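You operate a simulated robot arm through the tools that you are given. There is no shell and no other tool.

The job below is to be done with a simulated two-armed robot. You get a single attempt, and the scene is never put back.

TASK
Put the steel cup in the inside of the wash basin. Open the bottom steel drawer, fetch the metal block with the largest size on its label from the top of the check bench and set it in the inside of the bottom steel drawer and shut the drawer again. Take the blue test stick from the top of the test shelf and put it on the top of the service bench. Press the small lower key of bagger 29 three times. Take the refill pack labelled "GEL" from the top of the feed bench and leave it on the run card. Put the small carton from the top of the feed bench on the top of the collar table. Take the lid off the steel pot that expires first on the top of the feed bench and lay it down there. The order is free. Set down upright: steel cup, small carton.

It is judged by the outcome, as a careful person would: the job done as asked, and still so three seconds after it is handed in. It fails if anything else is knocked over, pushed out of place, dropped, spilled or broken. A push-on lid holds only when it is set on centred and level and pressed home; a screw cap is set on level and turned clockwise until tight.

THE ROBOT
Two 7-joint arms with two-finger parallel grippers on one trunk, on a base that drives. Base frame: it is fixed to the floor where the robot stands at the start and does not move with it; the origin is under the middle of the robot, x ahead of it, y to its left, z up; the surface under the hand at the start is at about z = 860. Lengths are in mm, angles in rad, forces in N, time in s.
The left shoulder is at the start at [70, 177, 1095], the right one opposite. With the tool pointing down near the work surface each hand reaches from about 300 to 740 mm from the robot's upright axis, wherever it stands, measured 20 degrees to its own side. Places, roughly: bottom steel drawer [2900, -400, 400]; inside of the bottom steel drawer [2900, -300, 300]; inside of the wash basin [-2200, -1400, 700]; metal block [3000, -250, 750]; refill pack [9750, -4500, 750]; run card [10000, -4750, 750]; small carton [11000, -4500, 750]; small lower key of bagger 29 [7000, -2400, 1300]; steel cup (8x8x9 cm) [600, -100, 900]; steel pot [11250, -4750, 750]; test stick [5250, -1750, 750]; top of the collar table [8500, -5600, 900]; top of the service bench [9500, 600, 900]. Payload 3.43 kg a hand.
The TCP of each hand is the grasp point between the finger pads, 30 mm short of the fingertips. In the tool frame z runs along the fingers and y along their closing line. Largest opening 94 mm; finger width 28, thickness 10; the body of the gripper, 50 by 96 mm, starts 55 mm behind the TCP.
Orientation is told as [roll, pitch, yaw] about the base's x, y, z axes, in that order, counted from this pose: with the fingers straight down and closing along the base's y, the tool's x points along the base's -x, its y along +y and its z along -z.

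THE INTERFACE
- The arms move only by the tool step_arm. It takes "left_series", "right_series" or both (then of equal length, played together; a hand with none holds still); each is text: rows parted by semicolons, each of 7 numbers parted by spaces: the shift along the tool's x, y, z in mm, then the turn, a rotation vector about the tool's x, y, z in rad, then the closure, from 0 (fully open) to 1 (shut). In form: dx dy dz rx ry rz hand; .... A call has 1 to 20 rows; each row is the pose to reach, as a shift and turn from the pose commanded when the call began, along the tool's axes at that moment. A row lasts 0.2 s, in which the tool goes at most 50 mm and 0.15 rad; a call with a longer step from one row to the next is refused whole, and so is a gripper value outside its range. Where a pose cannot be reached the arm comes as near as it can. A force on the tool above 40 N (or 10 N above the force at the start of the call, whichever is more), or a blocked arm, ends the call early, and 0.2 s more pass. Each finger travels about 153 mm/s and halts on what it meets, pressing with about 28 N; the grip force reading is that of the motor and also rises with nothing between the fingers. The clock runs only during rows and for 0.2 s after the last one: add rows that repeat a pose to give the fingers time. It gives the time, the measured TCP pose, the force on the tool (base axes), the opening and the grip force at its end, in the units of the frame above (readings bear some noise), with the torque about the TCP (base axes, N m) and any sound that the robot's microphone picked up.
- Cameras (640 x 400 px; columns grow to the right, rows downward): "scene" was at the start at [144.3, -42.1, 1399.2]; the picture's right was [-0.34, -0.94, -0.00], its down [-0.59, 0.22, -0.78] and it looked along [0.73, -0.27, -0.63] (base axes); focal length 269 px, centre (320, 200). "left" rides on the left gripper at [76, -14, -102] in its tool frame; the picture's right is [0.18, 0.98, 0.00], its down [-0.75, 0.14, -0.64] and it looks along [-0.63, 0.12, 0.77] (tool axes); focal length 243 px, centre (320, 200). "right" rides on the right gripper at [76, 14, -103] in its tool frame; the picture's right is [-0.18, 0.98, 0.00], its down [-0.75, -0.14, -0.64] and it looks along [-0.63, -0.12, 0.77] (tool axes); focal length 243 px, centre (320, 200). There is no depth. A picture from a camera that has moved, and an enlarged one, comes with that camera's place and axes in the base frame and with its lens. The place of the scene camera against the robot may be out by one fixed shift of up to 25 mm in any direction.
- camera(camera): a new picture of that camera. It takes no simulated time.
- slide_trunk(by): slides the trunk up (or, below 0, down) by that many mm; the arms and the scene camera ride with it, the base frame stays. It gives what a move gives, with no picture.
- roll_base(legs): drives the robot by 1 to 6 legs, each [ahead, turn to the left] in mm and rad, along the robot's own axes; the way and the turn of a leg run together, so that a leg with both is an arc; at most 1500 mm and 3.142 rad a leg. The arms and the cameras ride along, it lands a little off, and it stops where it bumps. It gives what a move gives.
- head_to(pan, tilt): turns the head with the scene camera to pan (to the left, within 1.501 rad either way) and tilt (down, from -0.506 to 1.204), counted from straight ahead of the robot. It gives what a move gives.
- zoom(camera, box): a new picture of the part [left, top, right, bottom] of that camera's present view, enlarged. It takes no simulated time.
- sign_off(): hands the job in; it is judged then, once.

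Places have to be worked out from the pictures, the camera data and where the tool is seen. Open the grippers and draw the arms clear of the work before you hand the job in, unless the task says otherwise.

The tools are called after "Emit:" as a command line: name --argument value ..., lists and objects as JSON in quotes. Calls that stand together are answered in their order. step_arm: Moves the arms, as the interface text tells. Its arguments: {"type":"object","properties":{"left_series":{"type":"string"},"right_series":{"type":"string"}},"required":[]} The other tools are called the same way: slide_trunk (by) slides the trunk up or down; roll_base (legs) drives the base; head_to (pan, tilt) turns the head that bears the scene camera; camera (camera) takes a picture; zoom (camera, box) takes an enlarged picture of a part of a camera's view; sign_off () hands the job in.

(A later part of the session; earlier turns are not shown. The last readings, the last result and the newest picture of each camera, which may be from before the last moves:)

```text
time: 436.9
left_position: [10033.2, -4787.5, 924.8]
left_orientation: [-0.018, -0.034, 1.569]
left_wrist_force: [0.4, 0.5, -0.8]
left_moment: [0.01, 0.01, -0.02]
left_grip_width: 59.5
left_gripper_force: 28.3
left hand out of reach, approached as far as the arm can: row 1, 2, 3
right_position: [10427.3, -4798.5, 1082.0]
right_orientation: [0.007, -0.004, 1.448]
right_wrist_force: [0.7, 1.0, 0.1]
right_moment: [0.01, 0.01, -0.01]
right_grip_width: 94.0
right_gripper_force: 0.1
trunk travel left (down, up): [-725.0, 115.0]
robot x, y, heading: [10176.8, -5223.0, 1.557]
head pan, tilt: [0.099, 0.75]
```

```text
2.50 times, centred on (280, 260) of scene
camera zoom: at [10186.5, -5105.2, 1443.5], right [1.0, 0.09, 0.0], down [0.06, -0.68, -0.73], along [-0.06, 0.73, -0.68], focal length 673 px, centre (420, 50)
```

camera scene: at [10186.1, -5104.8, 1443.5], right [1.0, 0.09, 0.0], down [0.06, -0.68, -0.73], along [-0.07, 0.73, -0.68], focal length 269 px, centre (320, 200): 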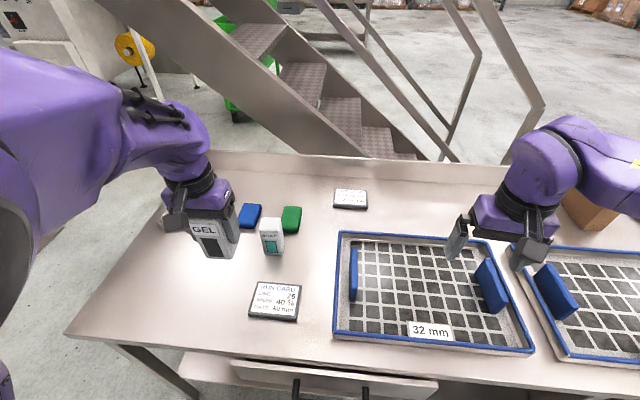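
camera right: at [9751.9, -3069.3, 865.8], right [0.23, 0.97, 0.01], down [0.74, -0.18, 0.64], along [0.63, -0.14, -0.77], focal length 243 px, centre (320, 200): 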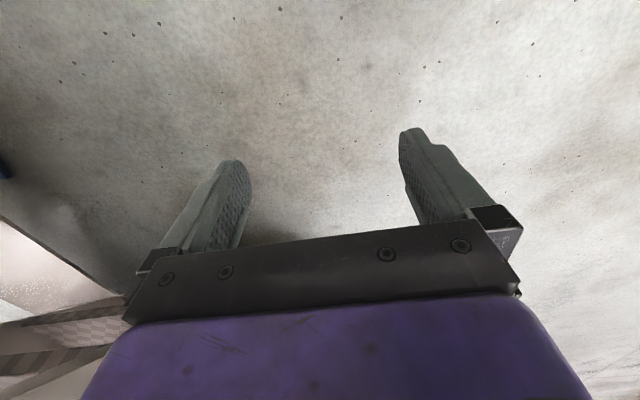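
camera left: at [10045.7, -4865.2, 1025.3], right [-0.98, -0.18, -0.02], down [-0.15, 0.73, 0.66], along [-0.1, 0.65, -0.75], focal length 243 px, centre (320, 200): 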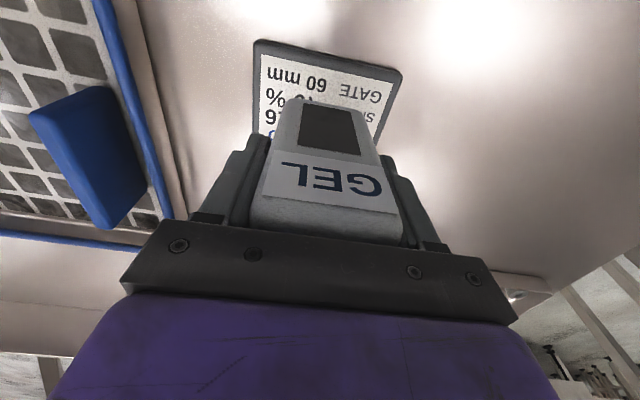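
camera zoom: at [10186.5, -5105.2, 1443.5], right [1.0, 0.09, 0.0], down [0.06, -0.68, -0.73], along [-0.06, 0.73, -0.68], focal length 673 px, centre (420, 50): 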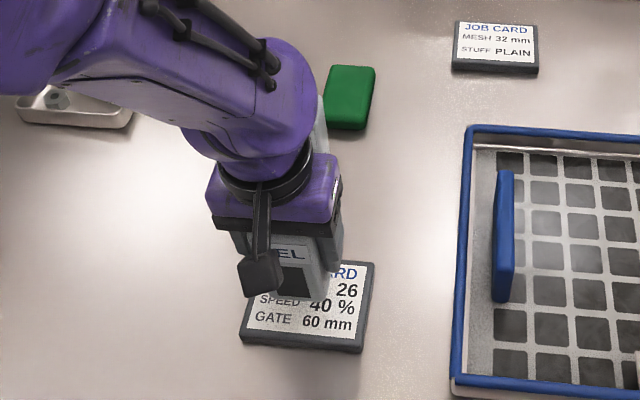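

The hand is well centred over the card (card x 9976–10094, south edge y≈-4825). I level it and lower slowly until contact.

Emit:
step_arm --left_series "-3 0 15 -0.017 -0.009 0 1; -6 0 28 -0.034 -0.018 0 1; -6 0 34 -0.034 -0.018 0 1; -6 0 37 -0.034 -0.018 0 1; -6 0 40 -0.034 -0.018 0 1; -6 0 42 -0.034 -0.018 0 1; -6 0 44 -0.034 -0.018 0 1; -6 0 44 -0.034 -0.018 0 1"

Emit:
camera --camera "left"

```text
time: 438.7
left_position: [10035.3, -4780.7, 884.7]
left_orientation: [0.015, -0.049, 1.569]
left_wrist_force: [0.2, 0.9, 2.4]
left_moment: [-0.07, -0.08, -0.01]
left_grip_width: 59.6
left_gripper_force: 28.0
right_position: [10425.7, -4797.2, 1081.6]
right_orientation: [0.007, -0.003, 1.448]
right_wrist_force: [-0.7, -0.4, 0.8]
right_moment: [0.03, 0.01, 0.0]
right_grip_width: 93.9
right_gripper_force: 0.0
trunk travel left (down, up): [-725.0, 115.0]
robot x, y, heading: [10178.3, -5223.5, 1.559]
head pan, tilt: [0.099, 0.75]
```

```text
taken
camera left: at [10050.6, -4860.5, 982.2], right [-0.98, -0.18, 0.01], down [-0.13, 0.72, 0.68], along [-0.13, 0.67, -0.73], focal length 243 px, centre (320, 200)
```

left: 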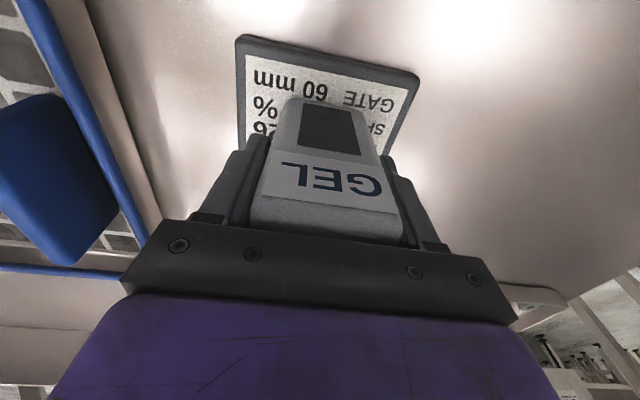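

The pack is just touching the card, but the hand is tilted by about 2.8°. I lift 4 mm, level it properly, and set it down again.

Emit:
step_arm --left_series "0 0 -4 0.008 0.025 0 1; 0 0 -5 0.015 0.049 0 1; 0 0 -3 0.015 0.049 0 1; 0 0 -1 0.015 0.049 0 1; 0 0 1 0.015 0.049 0 1; 0 0 2 0.015 0.049 0 1; 0 0 2 0.015 0.049 0 1"

```text
time: 440.3
left_position: [10035.1, -4781.0, 882.1]
left_orientation: [0.0, -0.001, 1.57]
left_wrist_force: [-1.6, 0.6, 11.3]
left_moment: [0.35, 0.08, 0.05]
left_grip_width: 59.6
left_gripper_force: 28.4
right_position: [10427.1, -4798.7, 1081.0]
right_orientation: [0.008, -0.004, 1.448]
right_wrist_force: [0.8, 0.1, 1.0]
right_moment: [-0.01, 0.01, 0.02]
right_grip_width: 94.0
right_gripper_force: 0.1
trunk travel left (down, up): [-725.0, 115.0]
robot x, y, heading: [10178.0, -5225.3, 1.561]
head pan, tilt: [0.099, 0.75]
```

Level now (0.000, -0.001) with 11 N on the card. I open the fingers and rise.

Emit:
step_arm --left_series "0 0 -1 0 0 0 0.5; 0 0 -1 0 0 0 0.1; 0 0 -1 0 0 0 0; 0 0 -1 0 0 0 0; 0 0 -25 0 0 0 0; 0 0 -65 0 0 0 0; 0 0 -110 0 0 0 0; 0 0 -155 0 0 0 0; 0 0 -200 0 0 0 0; 0 0 -200 0 0 0 0"

Emit:
camera --camera "left"

Emit:
camera --camera "scene"

```text
time: 442.5
left_position: [10034.3, -4780.5, 1083.1]
left_orientation: [0.0, 0.003, 1.57]
left_wrist_force: [-1.1, 0.9, -0.6]
left_moment: [0.01, 0.01, 0.0]
left_grip_width: 93.8
left_gripper_force: 0.1
right_position: [10426.2, -4796.9, 1080.0]
right_orientation: [0.006, -0.004, 1.448]
right_wrist_force: [0.6, 1.0, 1.2]
right_moment: [-0.03, -0.02, 0.0]
right_grip_width: 93.7
right_gripper_force: 0.0
trunk travel left (down, up): [-725.0, 115.0]
robot x, y, heading: [10176.4, -5225.0, 1.56]
head pan, tilt: [0.099, 0.75]
```

```text
taken
camera left: at [10048.9, -4855.3, 1186.4], right [-0.98, -0.18, 0.0], down [-0.14, 0.75, 0.64], along [-0.12, 0.63, -0.77], focal length 243 px, centre (320, 200)
```

left: 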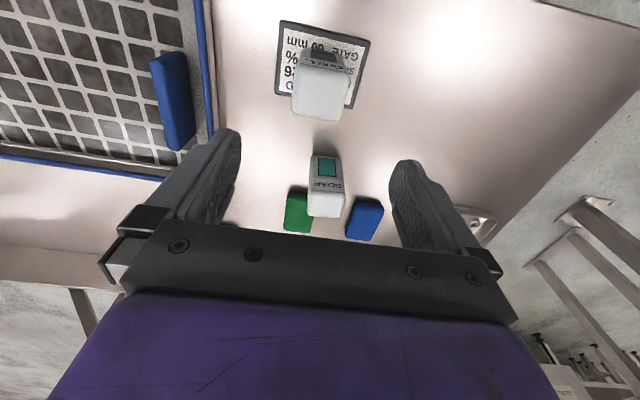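

```text
taken
camera scene: at [10186.3, -5104.1, 1443.4], right [1.0, 0.09, 0.0], down [0.06, -0.68, -0.73], along [-0.06, 0.73, -0.68], focal length 269 px, centre (320, 200)
```

scene: 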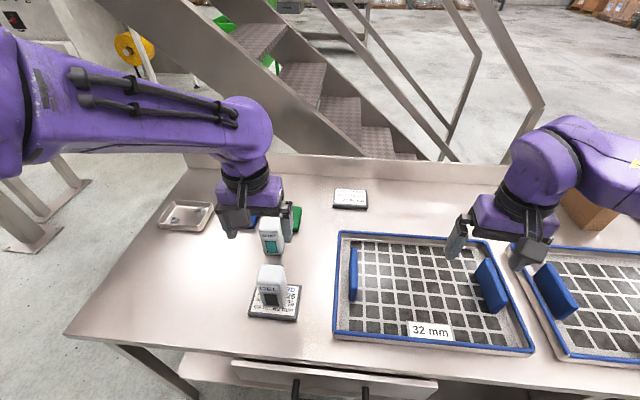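

The GEL pack stands on the RUN CARD. Next I move east along the bench to the pots and the carton.

Emit:
roll_base --legs '[[-60, 0], [0, -1.56], [500, 0], [450, 0]]'

Emit:
roll_base --legs '[[0, 1.57]]'

Emit:
head_to --pan 0.0 --tilt 0.7

Emit:
camera --camera "scene"

```text
time: 452.1
left_position: [11569.2, -5060.8, 1083.4]
left_orientation: [0.0, 0.0, 0.059]
left_wrist_force: [-0.6, 0.8, 0.4]
left_moment: [0.02, -0.02, -0.01]
left_grip_width: 94.0
left_gripper_force: 0.1
right_position: [11577.2, -5454.6, 1081.9]
right_orientation: [0.006, -0.003, -0.059]
right_wrist_force: [-0.4, -0.5, 0.9]
right_moment: [0.0, -0.01, -0.03]
right_grip_width: 94.1
right_gripper_force: 0.1
trunk travel left (down, up): [-725.0, 115.0]
robot x, y, heading: [11129.6, -5231.0, 0.054]
head pan, tilt: [0.099, 0.75]
```

```text
time: 456.4
left_position: [10939.0, -4810.1, 1082.6]
left_orientation: [0.001, 0.0, 1.686]
left_wrist_force: [-0.8, -0.2, 0.2]
left_moment: [0.04, 0.02, 0.0]
left_grip_width: 93.9
left_gripper_force: 0.0
right_position: [11331.8, -4780.8, 1082.9]
right_orientation: [0.007, -0.004, 1.566]
right_wrist_force: [-0.1, 0.6, -1.0]
right_moment: [0.03, 0.02, 0.0]
right_grip_width: 93.9
right_gripper_force: 0.0
trunk travel left (down, up): [-725.0, 115.0]
robot x, y, heading: [11136.2, -5233.4, 1.677]
head pan, tilt: [0.099, 0.75]
```

```text
time: 457.1
left_position: [10939.0, -4809.8, 1083.6]
left_orientation: [0.001, -0.001, 1.687]
left_wrist_force: [0.6, 0.0, 0.0]
left_moment: [-0.03, 0.01, -0.01]
left_grip_width: 94.2
left_gripper_force: 0.1
right_position: [11330.2, -4781.7, 1081.8]
right_orientation: [0.007, -0.003, 1.566]
right_wrist_force: [0.2, -0.1, -0.1]
right_moment: [0.01, 0.0, 0.01]
right_grip_width: 93.9
right_gripper_force: 0.1
trunk travel left (down, up): [-725.0, 115.0]
robot x, y, heading: [11131.5, -5232.2, 1.675]
head pan, tilt: [0.0, 0.7]
```

```text
taken
camera scene: at [11134.4, -5112.5, 1447.7], right [0.99, 0.11, 0.0], down [0.07, -0.64, -0.76], along [-0.08, 0.76, -0.64], focal length 269 px, centre (320, 200)
```

scene: 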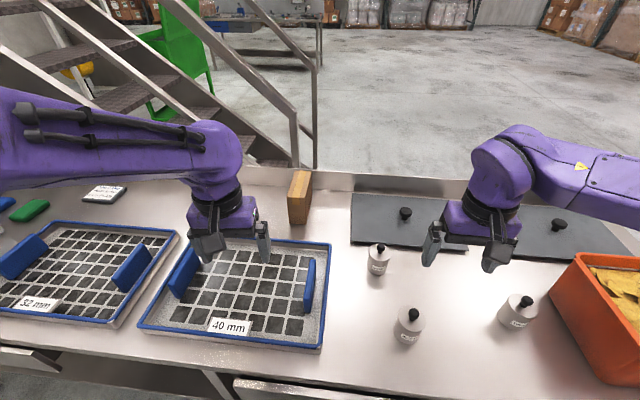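

Three lidded pots with labels, and the carton at the back. I zoom in to read the expiry labels.

Emit:
zoom --camera "scene" --box '[350, 225, 550, 350]'

Emit:
zoom --camera "scene" --box '[360, 230, 400, 285]'

Emit:
zoom --camera "scene" --box '[390, 300, 430, 350]'

Emit:
zoom --camera "scene" --box '[495, 288, 545, 338]'

Emit:
zoom --camera "scene" --box '[260, 150, 350, 240]'

```text
3.20 times, centred on (450, 288) of scene
camera zoom: at [11134.4, -5112.5, 1447.7], right [0.99, 0.11, 0.0], down [0.07, -0.64, -0.76], along [-0.08, 0.76, -0.64], focal length 862 px, centre (-96, -80)
```

zoom: 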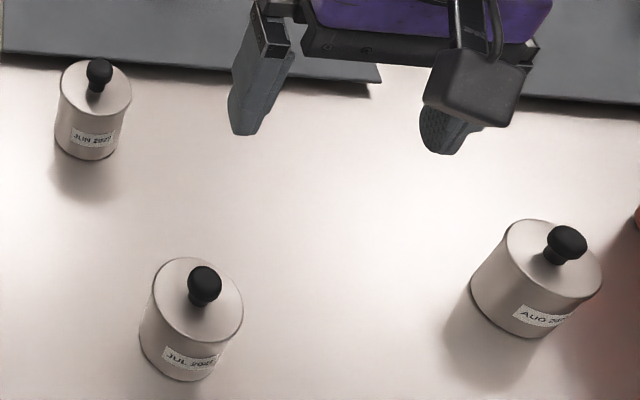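

```text
7.27 times, centred on (380, 258) of scene
camera zoom: at [11134.4, -5112.5, 1447.7], right [0.99, 0.11, 0.0], down [0.07, -0.64, -0.76], along [-0.08, 0.76, -0.64], focal length 1959 px, centre (-116, -218)
```

zoom: 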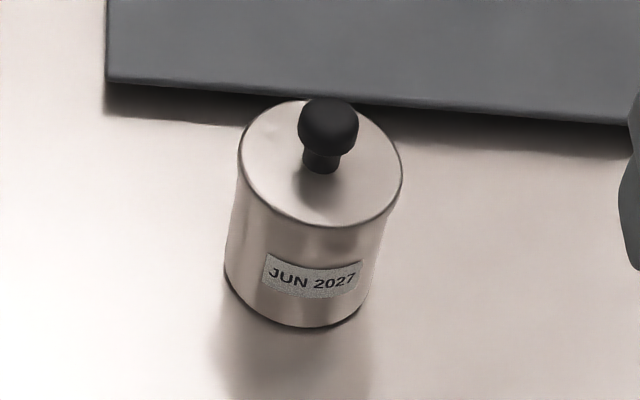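

```text
8.00 times, centred on (410, 325) of scene
camera zoom: at [11134.4, -5112.5, 1447.7], right [0.99, 0.11, 0.0], down [0.07, -0.64, -0.76], along [-0.08, 0.76, -0.64], focal length 2155 px, centre (-400, -800)
```

zoom: 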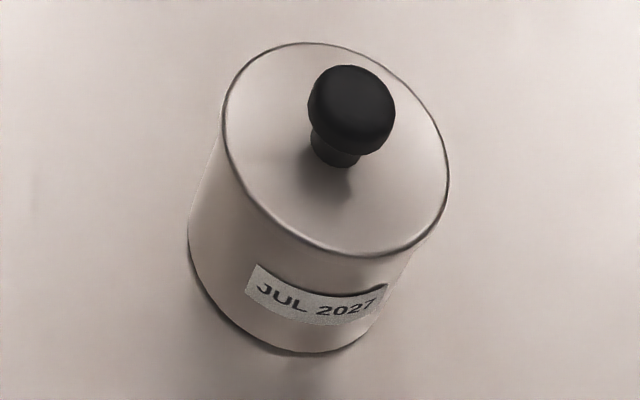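

```text
8.00 times, centred on (520, 313) of scene
camera zoom: at [11134.4, -5112.5, 1447.7], right [0.99, 0.11, 0.0], down [0.07, -0.64, -0.76], along [-0.08, 0.76, -0.64], focal length 2155 px, centre (-1280, -704)
```

zoom: 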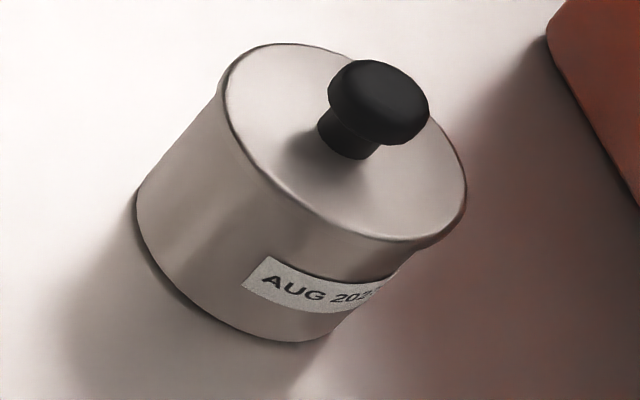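

```text
4.44 times, centred on (305, 195) of scene
camera zoom: at [11134.4, -5112.5, 1447.7], right [0.99, 0.11, 0.0], down [0.07, -0.64, -0.76], along [-0.08, 0.76, -0.64], focal length 1197 px, centre (387, 222)
```

zoom: 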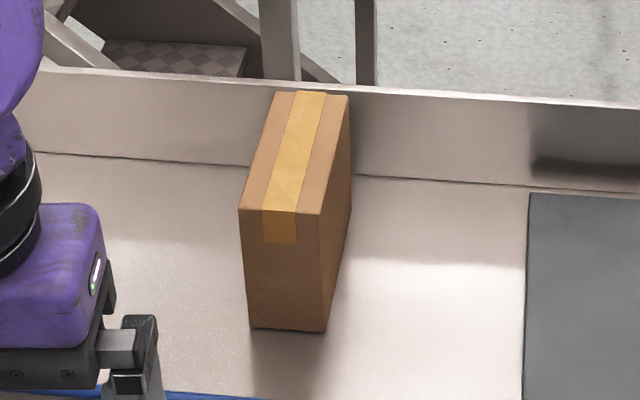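

JUN 2027 and JUL 2027 are clear, but the third reads AUG 202? with the last digit hidden — it could be 2026. I look with the right wrist camera.

Emit:
camera --camera "right"

Emit:
camera --camera "left"

```text
taken
camera right: at [11317.0, -4859.3, 1182.8], right [-0.98, 0.19, 0.01], down [0.15, 0.75, 0.64], along [0.12, 0.63, -0.77], focal length 243 px, centre (320, 200)
```

right: 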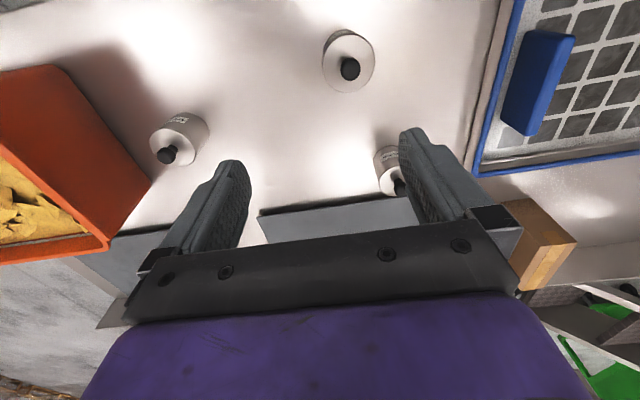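

```text
taken
camera left: at [10962.6, -4882.9, 1186.1], right [-0.96, -0.3, 0.0], down [-0.23, 0.73, 0.64], along [-0.19, 0.61, -0.77], focal length 243 px, centre (320, 200)
```

left: 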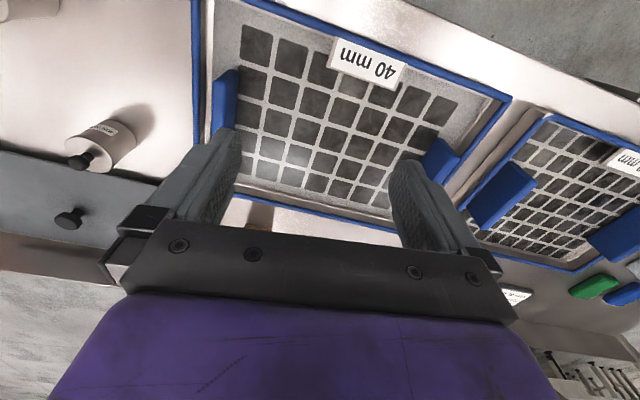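

Emit:
zoom --camera "right" --box '[140, 100, 220, 175]'

Emit:
zoom --camera "right" --box '[310, 15, 390, 105]'

Emit:
zoom --camera "left" --box '[50, 105, 160, 180]'

```text
5.33 times, centred on (180, 138) of right
camera zoom: at [11317.0, -4859.3, 1182.8], right [-0.98, 0.19, 0.01], down [0.15, 0.75, 0.64], along [0.12, 0.63, -0.77], focal length 1294 px, centre (1067, 533)
```

zoom: 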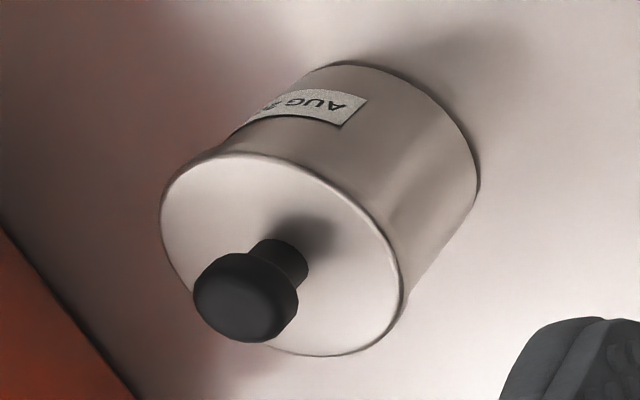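

```text
4.44 times, centred on (350, 60) of right
camera zoom: at [11317.0, -4859.3, 1182.8], right [-0.98, 0.19, 0.01], down [0.15, 0.75, 0.64], along [0.12, 0.63, -0.77], focal length 1078 px, centre (187, 822)
```

zoom: 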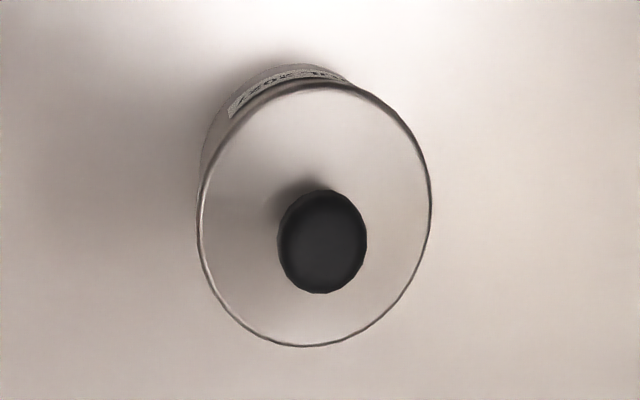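

```text
5.33 times, centred on (105, 142) of left
camera zoom: at [10962.6, -4882.9, 1186.1], right [-0.96, -0.3, 0.0], down [-0.23, 0.73, 0.64], along [-0.19, 0.61, -0.77], focal length 1294 px, centre (1467, 507)
```

zoom: 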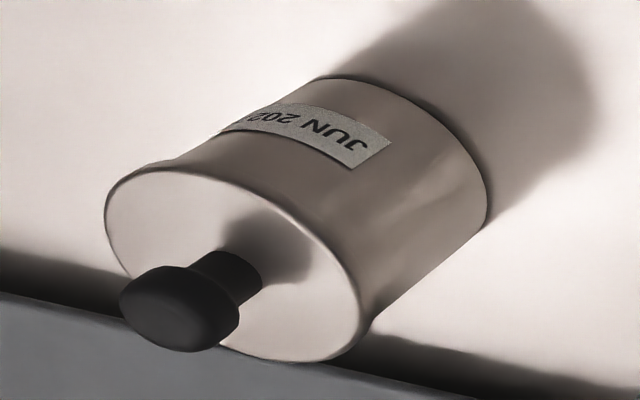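

The year on the AUG pot isn't visible from here. I shift the robot 300 mm east to read it.

Emit:
roll_base --legs '[[0, -1.67], [320, 0], [0, 1.57]]'

Emit:
camera --camera "scene"

```text
time: 467.0
left_position: [11289.1, -4781.3, 1083.4]
left_orientation: [0.002, 0.002, 1.623]
left_wrist_force: [0.0, -0.2, -0.6]
left_moment: [-0.02, 0.0, -0.04]
left_grip_width: 94.2
left_gripper_force: 0.1
right_position: [11683.6, -4779.8, 1080.7]
right_orientation: [0.007, -0.003, 1.502]
right_wrist_force: [0.2, 0.2, 0.0]
right_moment: [0.01, 0.02, 0.0]
right_grip_width: 94.1
right_gripper_force: 0.2
trunk travel left (down, up): [-725.0, 115.0]
robot x, y, heading: [11456.4, -5216.3, 1.612]
head pan, tilt: [0.0, 0.7]
```

```text
taken
camera scene: at [11465.3, -5095.6, 1447.8], right [1.0, 0.04, 0.0], down [0.03, -0.64, -0.76], along [-0.03, 0.76, -0.64], focal length 269 px, centre (320, 200)
```

scene: 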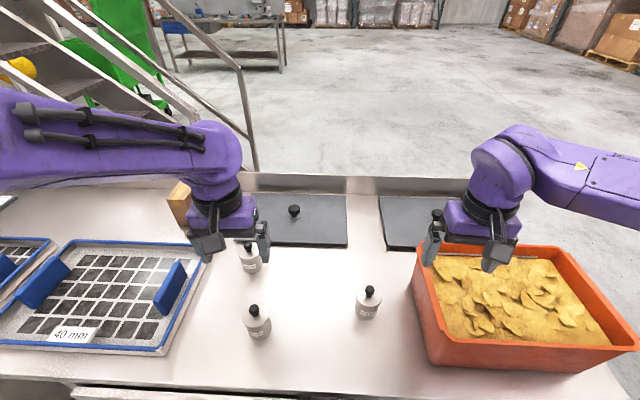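

Emit:
zoom --camera "scene" --box '[345, 280, 395, 325]'

Emit:
zoom --camera "scene" --box '[235, 295, 280, 345]'

Emit:
zoom --camera "scene" --box '[230, 235, 275, 280]'

```text
8.89 times, centred on (370, 302) of scene
camera zoom: at [11465.3, -5095.6, 1447.8], right [1.0, 0.04, 0.0], down [0.03, -0.64, -0.76], along [-0.03, 0.76, -0.64], focal length 2394 px, centre (-124, -711)
```

zoom: 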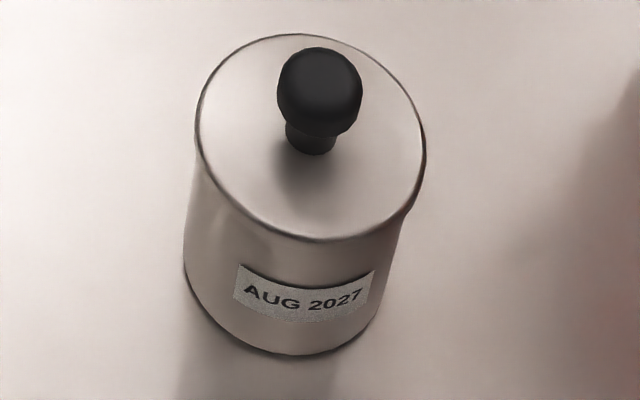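

```text
8.00 times, centred on (258, 320) of scene
camera zoom: at [11465.3, -5095.6, 1447.8], right [1.0, 0.04, 0.0], down [0.03, -0.64, -0.76], along [-0.03, 0.76, -0.64], focal length 2155 px, centre (820, -760)
```

zoom: 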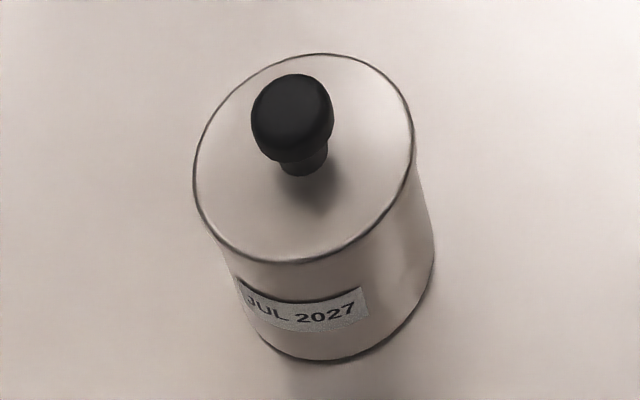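

```text
8.89 times, centred on (252, 258) of scene
camera zoom: at [11465.3, -5095.6, 1447.8], right [1.0, 0.04, 0.0], down [0.03, -0.64, -0.76], along [-0.03, 0.76, -0.64], focal length 2394 px, centre (920, -311)
```

zoom: 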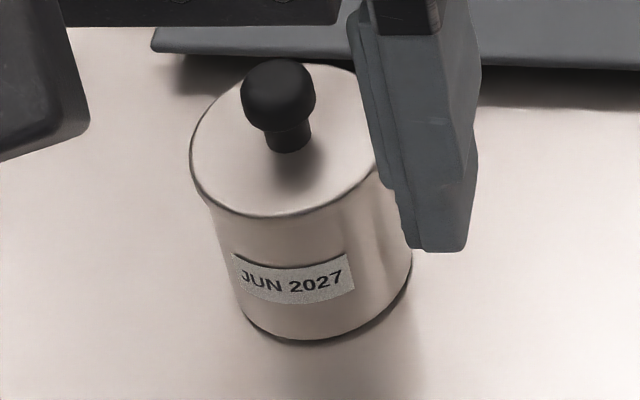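

All three are 2027, so JUN 2027 expires first. I measure that pot with the left wrist camera.

Emit:
camera --camera "left"

Emit:
zoom --camera "left" --box '[260, 150, 440, 260]'

```text
taken
camera left: at [11307.7, -4856.2, 1186.0], right [-0.97, -0.23, 0.0], down [-0.18, 0.75, 0.64], along [-0.15, 0.62, -0.77], focal length 243 px, centre (320, 200)
```

left: 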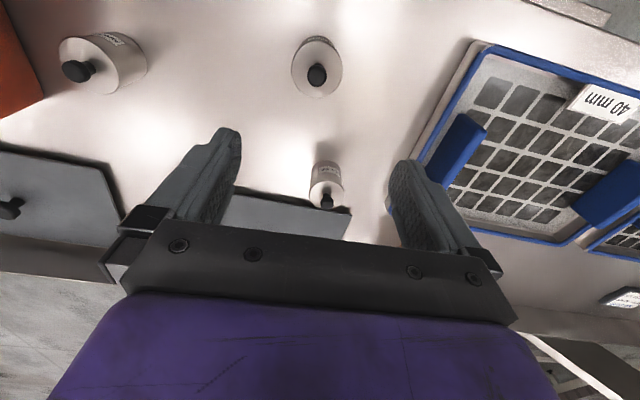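

```text
3.56 times, centred on (350, 205) of left
camera zoom: at [11307.7, -4856.2, 1186.0], right [-0.97, -0.23, 0.0], down [-0.18, 0.75, 0.64], along [-0.15, 0.62, -0.77], focal length 863 px, centre (213, 182)
```

zoom: 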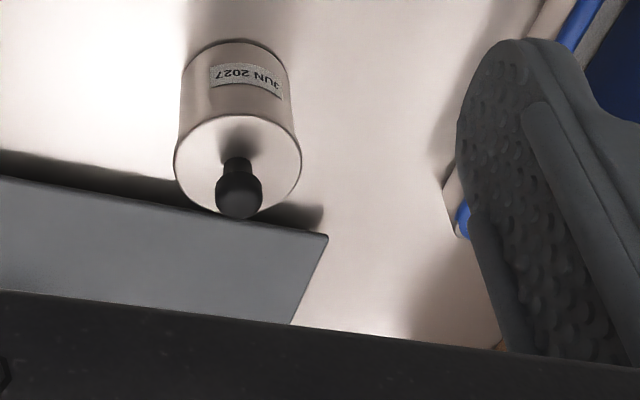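

JUN pot's lid centre is about [11234, -4602], lid z≈848, knob top ≈875. I bring the left hand above it with the fingers part-closed.

Emit:
step_arm --left_series "-36 9 10 0 0 0 0.3; -73 18 30 0 0 0 0.3; -109 27 55 0 0 0 0.3; -145 36 85 0 0 0 0.3; -182 45 115 0 0 0 0.3; -182 45 115 0 0 0 0.3"

Emit:
camera --camera "left"

Emit:
zoom --camera "scene" --box '[170, 170, 330, 290]'

```text
time: 468.4
left_position: [11236.9, -4603.5, 968.6]
left_orientation: [0.002, 0.0, 1.622]
left_wrist_force: [-0.3, -0.4, -0.6]
left_moment: [0.0, 0.03, 0.0]
left_grip_width: 65.9
left_gripper_force: 0.1
right_position: [11683.2, -4780.2, 1080.9]
right_orientation: [0.007, -0.005, 1.5]
right_wrist_force: [0.0, 0.4, -0.2]
right_moment: [0.03, 0.0, 0.04]
right_grip_width: 94.1
right_gripper_force: 0.1
trunk travel left (down, up): [-725.0, 115.0]
robot x, y, heading: [11458.2, -5220.0, 1.611]
head pan, tilt: [0.0, 0.7]
```

```text
taken
camera left: at [11255.2, -4677.1, 1071.5], right [-0.97, -0.23, 0.0], down [-0.18, 0.75, 0.64], along [-0.15, 0.62, -0.77], focal length 243 px, centre (320, 200)
```

left: 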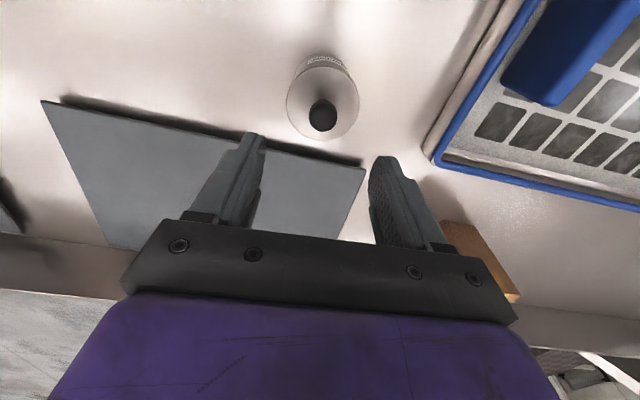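

```text
3.33 times, centred on (250, 230) of scene
camera zoom: at [11465.8, -5097.3, 1447.9], right [1.0, 0.04, 0.0], down [0.03, -0.64, -0.77], along [-0.03, 0.77, -0.64], focal length 898 px, centre (553, 100)
```

zoom: 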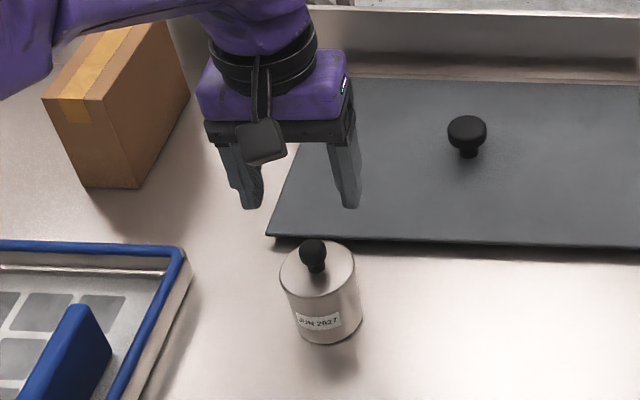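

Triangulated pot centre [11238, -4614], knob top ≈ 890. I correct by -10 mm in y and go down to just above the knob.

Emit:
step_arm --left_series "10 -0.5 15 0 0 0 0.4; 10 -0.5 30 0 0 0 0.4; 10 -0.5 45 0 0 0 0.4; 10 -0.5 45 0 0 0 0.4"

Emit:
zoom --camera "left" --box '[220, 60, 420, 210]'

Emit:
zoom --camera "scene" --box '[190, 190, 310, 290]'

```text
time: 469.4
left_position: [11236.5, -4613.1, 925.3]
left_orientation: [0.002, 0.0, 1.623]
left_wrist_force: [-0.2, -0.4, -0.4]
left_moment: [0.02, 0.01, 0.0]
left_grip_width: 56.2
left_gripper_force: 0.0
right_position: [11683.6, -4779.1, 1082.0]
right_orientation: [0.008, -0.002, 1.501]
right_wrist_force: [-0.2, -0.4, 0.1]
right_moment: [0.0, -0.01, 0.01]
right_grip_width: 94.2
right_gripper_force: 0.0
trunk travel left (down, up): [-725.0, 115.0]
robot x, y, heading: [11452.6, -5214.4, 1.61]
head pan, tilt: [0.0, 0.7]
```

```text
2.67 times, centred on (320, 135) of left
camera zoom: at [11255.0, -4686.8, 1026.8], right [-0.97, -0.23, 0.0], down [-0.18, 0.75, 0.64], along [-0.15, 0.62, -0.77], focal length 647 px, centre (320, 373)
```

zoom: 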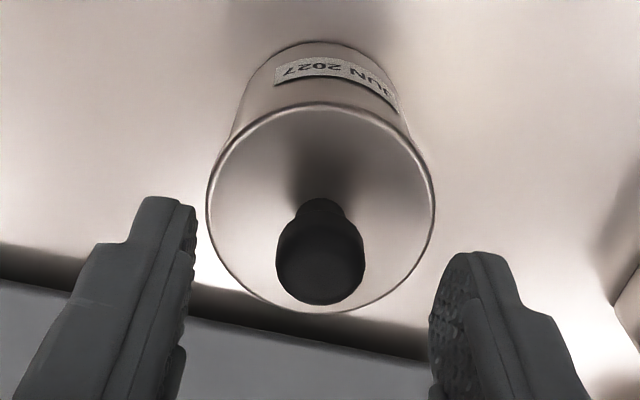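

```text
4.00 times, centred on (250, 240) of scene
camera zoom: at [11465.3, -5095.9, 1447.8], right [1.0, 0.04, 0.0], down [0.03, -0.64, -0.77], along [-0.03, 0.76, -0.64], focal length 1077 px, centre (600, 40)
```

zoom: 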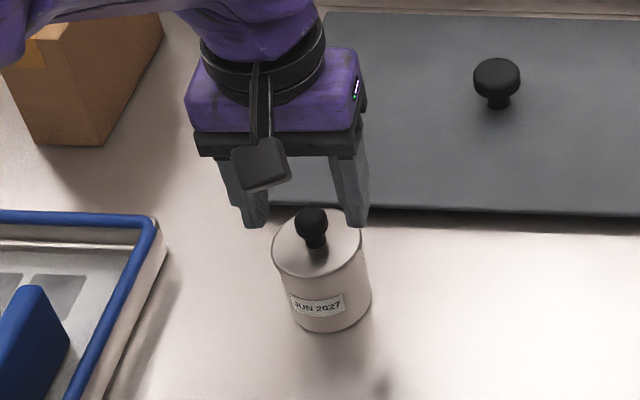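

The knob (top z≈897) is centred between the fingers. I go down 20 mm and grip it.

Emit:
step_arm --left_series "0.5 0 10 0 0 0 0.4; 0.5 0 20 0 0 0 0.4; 0.5 0 20 0 0 0 0.4; 0.5 0 20 0 0 0 0.6; 0.5 0 20 0 0 0 1; 0.5 0 20 0 0 0 1; 0.5 0 20 0 0 0 1"

Emit:
zoom --camera "left" --box '[220, 60, 420, 210]'

```text
time: 471.0
left_position: [11235.2, -4614.7, 903.6]
left_orientation: [0.001, 0.002, 1.622]
left_wrist_force: [0.2, -0.3, 0.6]
left_moment: [0.0, -0.02, 0.0]
left_grip_width: 20.5
left_gripper_force: 27.8
right_position: [11680.8, -4780.8, 1080.9]
right_orientation: [0.006, -0.004, 1.502]
right_wrist_force: [0.4, -0.1, 0.2]
right_moment: [-0.05, 0.06, -0.03]
right_grip_width: 93.7
right_gripper_force: 0.0
trunk travel left (down, up): [-725.0, 115.0]
robot x, y, heading: [11457.1, -5219.3, 1.609]
head pan, tilt: [0.0, 0.7]
```

```text
2.67 times, centred on (320, 135) of left
camera zoom: at [11254.5, -4687.9, 1006.7], right [-0.97, -0.23, 0.0], down [-0.18, 0.75, 0.64], along [-0.15, 0.62, -0.77], focal length 647 px, centre (320, 373)
```

zoom: 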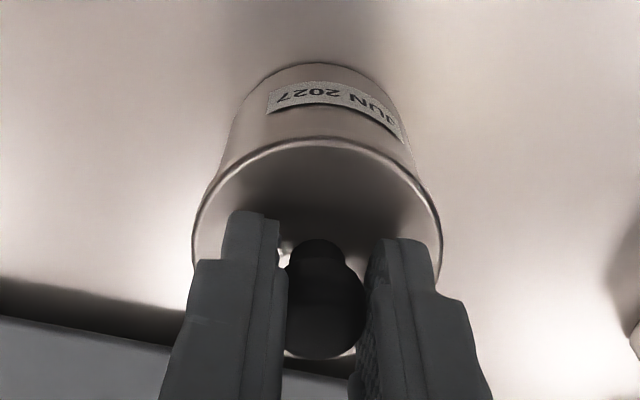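

Knob gripped (20.5 mm). I lift 15 mm slowly and look whether the pot stays.

Emit:
step_arm --left_series "0 0 -3 0 0 0 1; 0 0 -6 0 0 0 1; 0 0 -10 0 0 0 1; 0 0 -15 0 0 0 1; 0 0 -15 0 0 0 1"

Emit:
zoom --camera "scene" --box '[190, 190, 310, 290]'

Emit:
zoom --camera "left" --box '[220, 60, 420, 210]'

```text
time: 472.2
left_position: [11234.9, -4613.0, 915.4]
left_orientation: [0.002, 0.001, 1.622]
left_wrist_force: [0.1, -0.4, -0.2]
left_moment: [0.01, -0.03, 0.01]
left_grip_width: 20.8
left_gripper_force: 27.7
right_position: [11681.9, -4779.0, 1081.7]
right_orientation: [0.006, -0.004, 1.501]
right_wrist_force: [-0.5, 0.7, -0.1]
right_moment: [0.02, 0.01, 0.0]
right_grip_width: 94.0
right_gripper_force: 0.0
trunk travel left (down, up): [-725.0, 115.0]
robot x, y, heading: [11455.4, -5218.8, 1.61]
head pan, tilt: [0.0, 0.7]
heard: snap
```

```text
4.00 times, centred on (250, 240) of scene
camera zoom: at [11465.2, -5095.4, 1447.7], right [1.0, 0.04, 0.0], down [0.03, -0.64, -0.76], along [-0.03, 0.76, -0.64], focal length 1077 px, centre (600, 40)
```

zoom: 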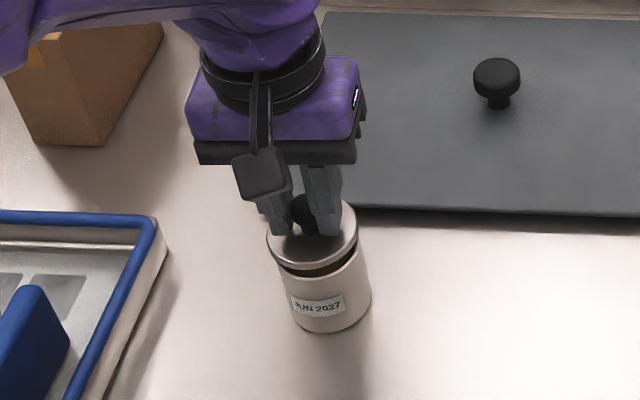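

```text
2.67 times, centred on (320, 135) of left
camera zoom: at [11253.9, -4687.5, 1020.3], right [-0.97, -0.23, 0.0], down [-0.18, 0.75, 0.64], along [-0.15, 0.62, -0.77], focal length 647 px, centre (320, 373)
```

zoom: 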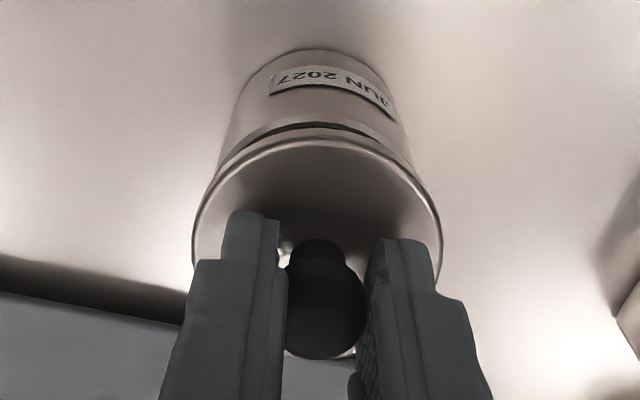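

A "snap": the lid came off and the pot stayed. I lift the lid and carry it to a free spot on the bench near [11385, -4690].

Emit:
step_arm --left_series "0 0 -30 0 0 0 1; 0 0 -65 0 0 0 1; 16 -28 -85 0 0 0 1; 34 -60 -85 0 0 0 1; 52 -92 -85 0 0 0 1; 70 -122 -85 0 0 0 1; 84 -146 -85 0 0 0 1; 84 -146 -50 0 0 0 1; 84 -146 -10 0 0 0 1; 84 -146 -10 0 0 0 1"

Emit:
camera --camera "scene"

Emit:
camera --camera "left"

```text
time: 474.4
left_position: [11384.6, -4688.2, 929.4]
left_orientation: [0.001, 0.0, 1.623]
left_wrist_force: [0.2, 0.1, -0.3]
left_moment: [0.02, -0.01, -0.03]
left_grip_width: 20.8
left_gripper_force: 28.2
right_position: [11681.7, -4779.6, 1081.8]
right_orientation: [0.009, -0.003, 1.5]
right_wrist_force: [-0.3, -0.8, -0.1]
right_moment: [-0.06, 0.03, -0.03]
right_grip_width: 93.8
right_gripper_force: 0.2
trunk travel left (down, up): [-725.0, 115.0]
robot x, y, heading: [11457.6, -5218.6, 1.613]
head pan, tilt: [0.0, 0.7]
```

```text
taken
camera scene: at [11465.4, -5096.5, 1447.9], right [1.0, 0.04, 0.0], down [0.03, -0.64, -0.77], along [-0.03, 0.76, -0.64], focal length 269 px, centre (320, 200)
```

scene: 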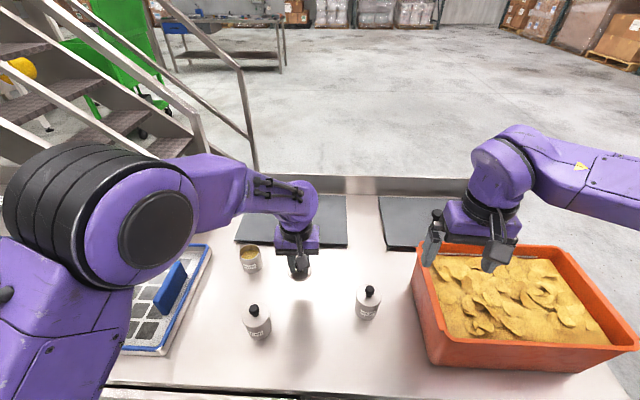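

```text
taken
camera left: at [11404.5, -4764.2, 1030.6], right [-0.97, -0.23, 0.0], down [-0.18, 0.75, 0.64], along [-0.15, 0.62, -0.77], focal length 243 px, centre (320, 200)
```

left: 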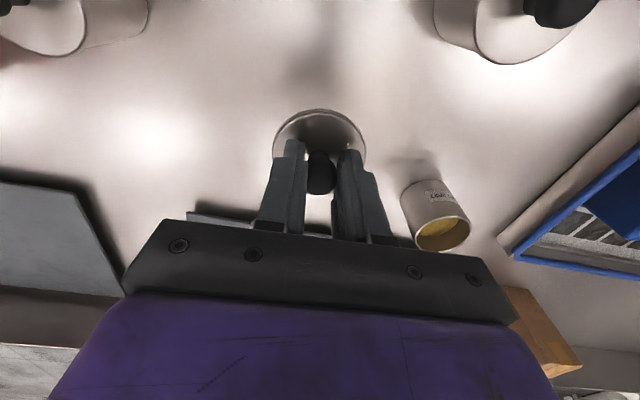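

The spot is free. I lower the lid gently to the bench top.

Emit:
step_arm --left_series "0 0 30 0 0 0 1; 0 0 60 0 0 0 1; 0 0 75 0 0 0 1; 0 0 80 0 0 0 1; 0 0 84 0 0 0 1; 0 0 87 0 0 0 1; 0 0 87 0 0 0 1"

Emit:
zoom --camera "scene" --box '[230, 230, 350, 330]'

```text
time: 476.0
left_position: [11385.9, -4689.5, 843.8]
left_orientation: [0.001, -0.008, 1.622]
left_wrist_force: [-0.5, 3.2, 28.6]
left_moment: [0.15, 0.01, 0.0]
left_grip_width: 20.7
left_gripper_force: 28.3
right_position: [11682.6, -4780.7, 1082.5]
right_orientation: [0.008, -0.007, 1.5]
right_wrist_force: [-0.6, 0.7, 0.3]
right_moment: [-0.01, 0.03, 0.02]
right_grip_width: 93.9
right_gripper_force: 0.1
trunk travel left (down, up): [-725.0, 115.0]
robot x, y, heading: [11456.5, -5215.7, 1.609]
head pan, tilt: [0.0, 0.7]
```

```text
4.00 times, centred on (290, 280) of scene
camera zoom: at [11465.7, -5099.2, 1448.5], right [1.0, 0.04, 0.0], down [0.03, -0.64, -0.77], along [-0.03, 0.77, -0.64], focal length 1077 px, centre (440, -120)
```

zoom: 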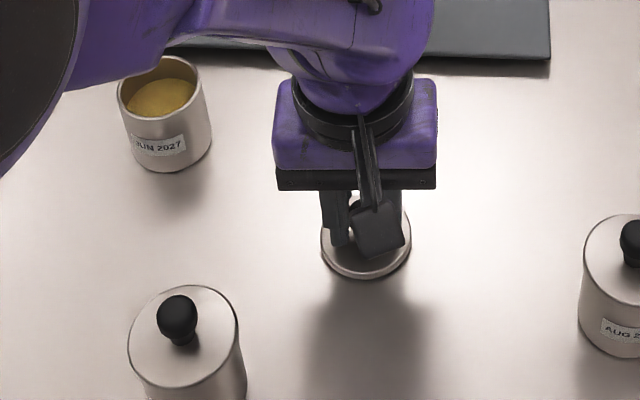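

The lid rests on the bench (29 N). I ease up, release the knob and rise.

Emit:
step_arm --left_series "0 0 -3 0 0 0 1; 0 0 -4 0 0 0 0.6; 0 0 -4 0 0 0 0.3; 0 0 -4 0 0 0 0.3; 0 0 -20 0 0 0 0.3; 0 0 -60 0 0 0 0.3; 0 0 -105 0 0 0 0.3; 0 0 -150 0 0 0 0.2; 0 0 -195 0 0 0 0; 0 0 -235 0 0 0 0; 0 0 -235 0 0 0 0"

Emit:
camera --camera "scene"

Emit:
camera --camera "left"

```text
time: 478.4
left_position: [11385.4, -4689.6, 1074.2]
left_orientation: [0.003, 0.003, 1.623]
left_wrist_force: [0.1, -0.5, 0.4]
left_moment: [-0.04, 0.01, -0.01]
left_grip_width: 94.2
left_gripper_force: 0.1
right_position: [11683.3, -4778.4, 1081.6]
right_orientation: [0.007, -0.003, 1.502]
right_wrist_force: [0.0, 0.0, -0.8]
right_moment: [0.0, -0.01, 0.04]
right_grip_width: 94.2
right_gripper_force: 0.1
trunk travel left (down, up): [-725.0, 115.0]
robot x, y, heading: [11456.1, -5217.5, 1.612]
head pan, tilt: [0.0, 0.7]
```

```text
taken
camera scene: at [11465.4, -5094.9, 1447.7], right [1.0, 0.04, 0.0], down [0.03, -0.64, -0.76], along [-0.03, 0.76, -0.64], focal length 269 px, centre (320, 200)
```

scene: 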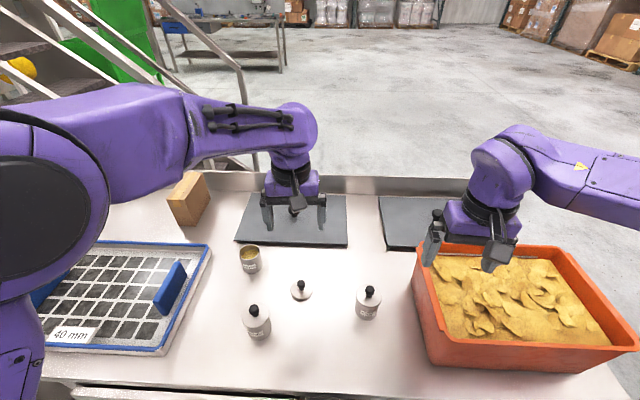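

```text
taken
camera left: at [11404.0, -4763.4, 1176.5], right [-0.97, -0.23, 0.0], down [-0.18, 0.75, 0.64], along [-0.15, 0.62, -0.77], focal length 243 px, centre (320, 200)
```

left: 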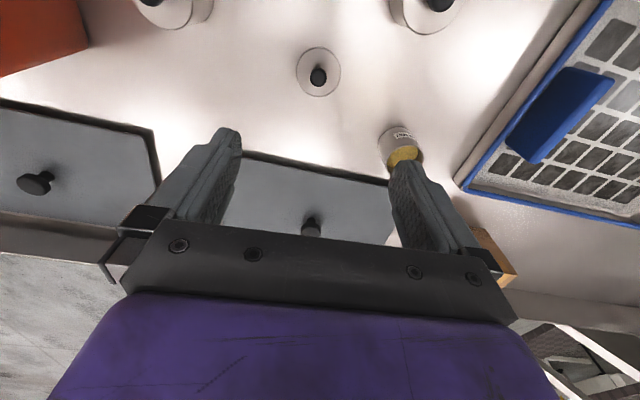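

The lid is laid down on the bench. Now the carton: about 59×146 mm, 115 mm tall, centre near [10987, -4396] — far back. I move west and stand turned 45° so the left arm reaches it.

Emit:
roll_base --legs '[[0, -1.6], [-390, 0], [0, 0.8]]'

Emit:
head_to --pan 0.7 --tilt 0.6

Emit:
camera --camera "scene"

Emit:
camera --camera "left"

```text
time: 486.8
left_position: [11403.0, -4797.6, 1073.7]
left_orientation: [0.004, 0.001, 0.817]
left_wrist_force: [0.5, 0.0, -0.1]
left_moment: [0.0, -0.03, 0.01]
left_grip_width: 94.0
left_gripper_force: 0.1
right_position: [11545.3, -5075.2, 1081.6]
right_orientation: [0.009, -0.004, 0.696]
right_wrist_force: [1.1, 0.0, -0.4]
right_moment: [-0.01, -0.01, 0.0]
right_grip_width: 94.1
right_gripper_force: 0.0
trunk travel left (down, up): [-725.0, 115.0]
robot x, y, heading: [11069.7, -5219.7, 0.808]
head pan, tilt: [0.0, 0.7]
```

```text
time: 487.9
left_position: [11402.9, -4798.1, 1074.2]
left_orientation: [0.002, 0.002, 0.818]
left_wrist_force: [0.1, 0.5, -0.4]
left_moment: [-0.01, 0.01, 0.0]
left_grip_width: 94.0
left_gripper_force: 0.0
right_position: [11544.2, -5073.1, 1081.2]
right_orientation: [0.007, -0.005, 0.698]
right_wrist_force: [0.2, -0.8, 0.5]
right_moment: [0.01, 0.01, 0.0]
right_grip_width: 93.9
right_gripper_force: 0.2
trunk travel left (down, up): [-725.0, 115.0]
robot x, y, heading: [11069.5, -5217.2, 0.805]
head pan, tilt: [0.7, 0.6]
```

```text
taken
camera scene: at [11126.5, -5105.0, 1456.4], right [1.0, -0.07, 0.0], down [-0.04, -0.56, -0.83], along [0.05, 0.82, -0.56], focal length 269 px, centre (320, 200)
```

scene: 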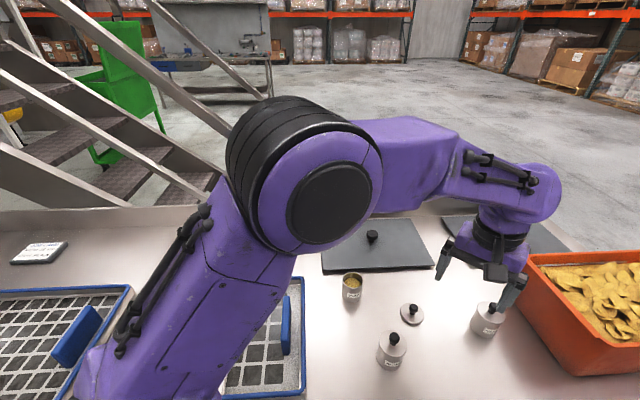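

```text
taken
camera left: at [11362.2, -4862.8, 1176.3], right [-0.84, 0.54, 0.0], down [0.41, 0.65, 0.64], along [0.34, 0.54, -0.77], focal length 243 px, centre (320, 200)
```

left: 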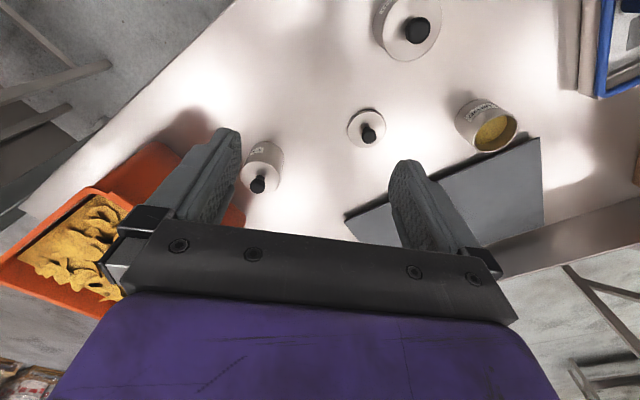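

I swing the left hand over to in front of the carton, turning it to close along x.

Emit:
step_arm --left_series "9 36 0 0 0 -0.058 0; 17 72 0 0 0 -0.116 0; 26 108 0 0 0 -0.174 0; 34 144 0 0 0 -0.232 0; 43 180 0 0 0 -0.29 0; 52 216 0 0 0 -0.348 0; 60 252 5 0 0 -0.405 0; 69 288 10 0 0 -0.463 0; 78 324 15 0 0 -0.521 0; 86 360 20 0 0 -0.579 0; 95 396 25 0 0 -0.637 0; 103 432 30 0 0 -0.695 0; 112 468 35 0 0 -0.753 0; 112 468 35 0 0 -0.753 0"

Emit:
camera --camera "left"

Emit:
camera --camera "scene"

```text
time: 490.9
left_position: [10987.4, -4558.0, 1042.1]
left_orientation: [0.002, -0.001, 1.57]
left_wrist_force: [0.1, 0.6, -0.2]
left_moment: [0.0, 0.05, 0.02]
left_grip_width: 94.2
left_gripper_force: 0.0
right_position: [11545.6, -5075.0, 1082.4]
right_orientation: [0.009, -0.002, 0.697]
right_wrist_force: [0.4, 0.1, 0.4]
right_moment: [0.02, 0.02, -0.01]
right_grip_width: 93.8
right_gripper_force: 0.1
trunk travel left (down, up): [-725.0, 115.0]
robot x, y, heading: [11074.2, -5220.4, 0.808]
head pan, tilt: [0.7, 0.6]
```

```text
taken
camera left: at [11003.4, -4634.0, 1143.4], right [-0.98, -0.18, 0.0], down [-0.14, 0.75, 0.64], along [-0.12, 0.63, -0.77], focal length 243 px, centre (320, 200)
```

left: 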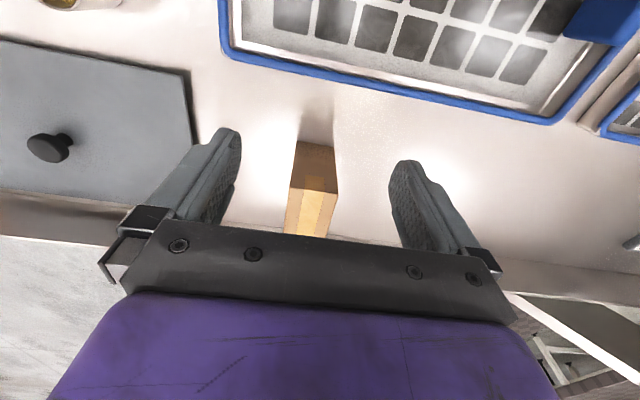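

```text
taken
camera scene: at [11126.7, -5105.5, 1456.4], right [1.0, -0.06, 0.0], down [-0.04, -0.56, -0.83], along [0.05, 0.82, -0.56], focal length 269 px, centre (320, 200)
```

scene: 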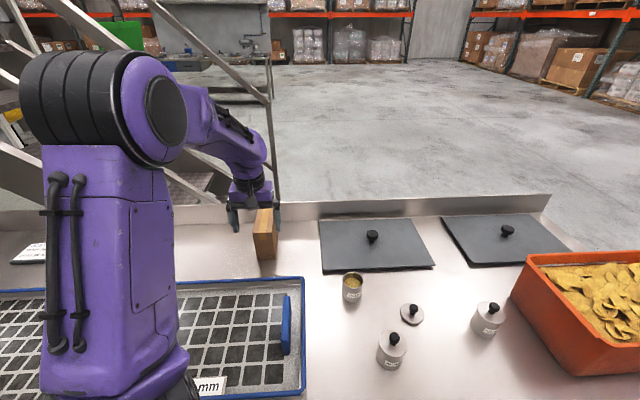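

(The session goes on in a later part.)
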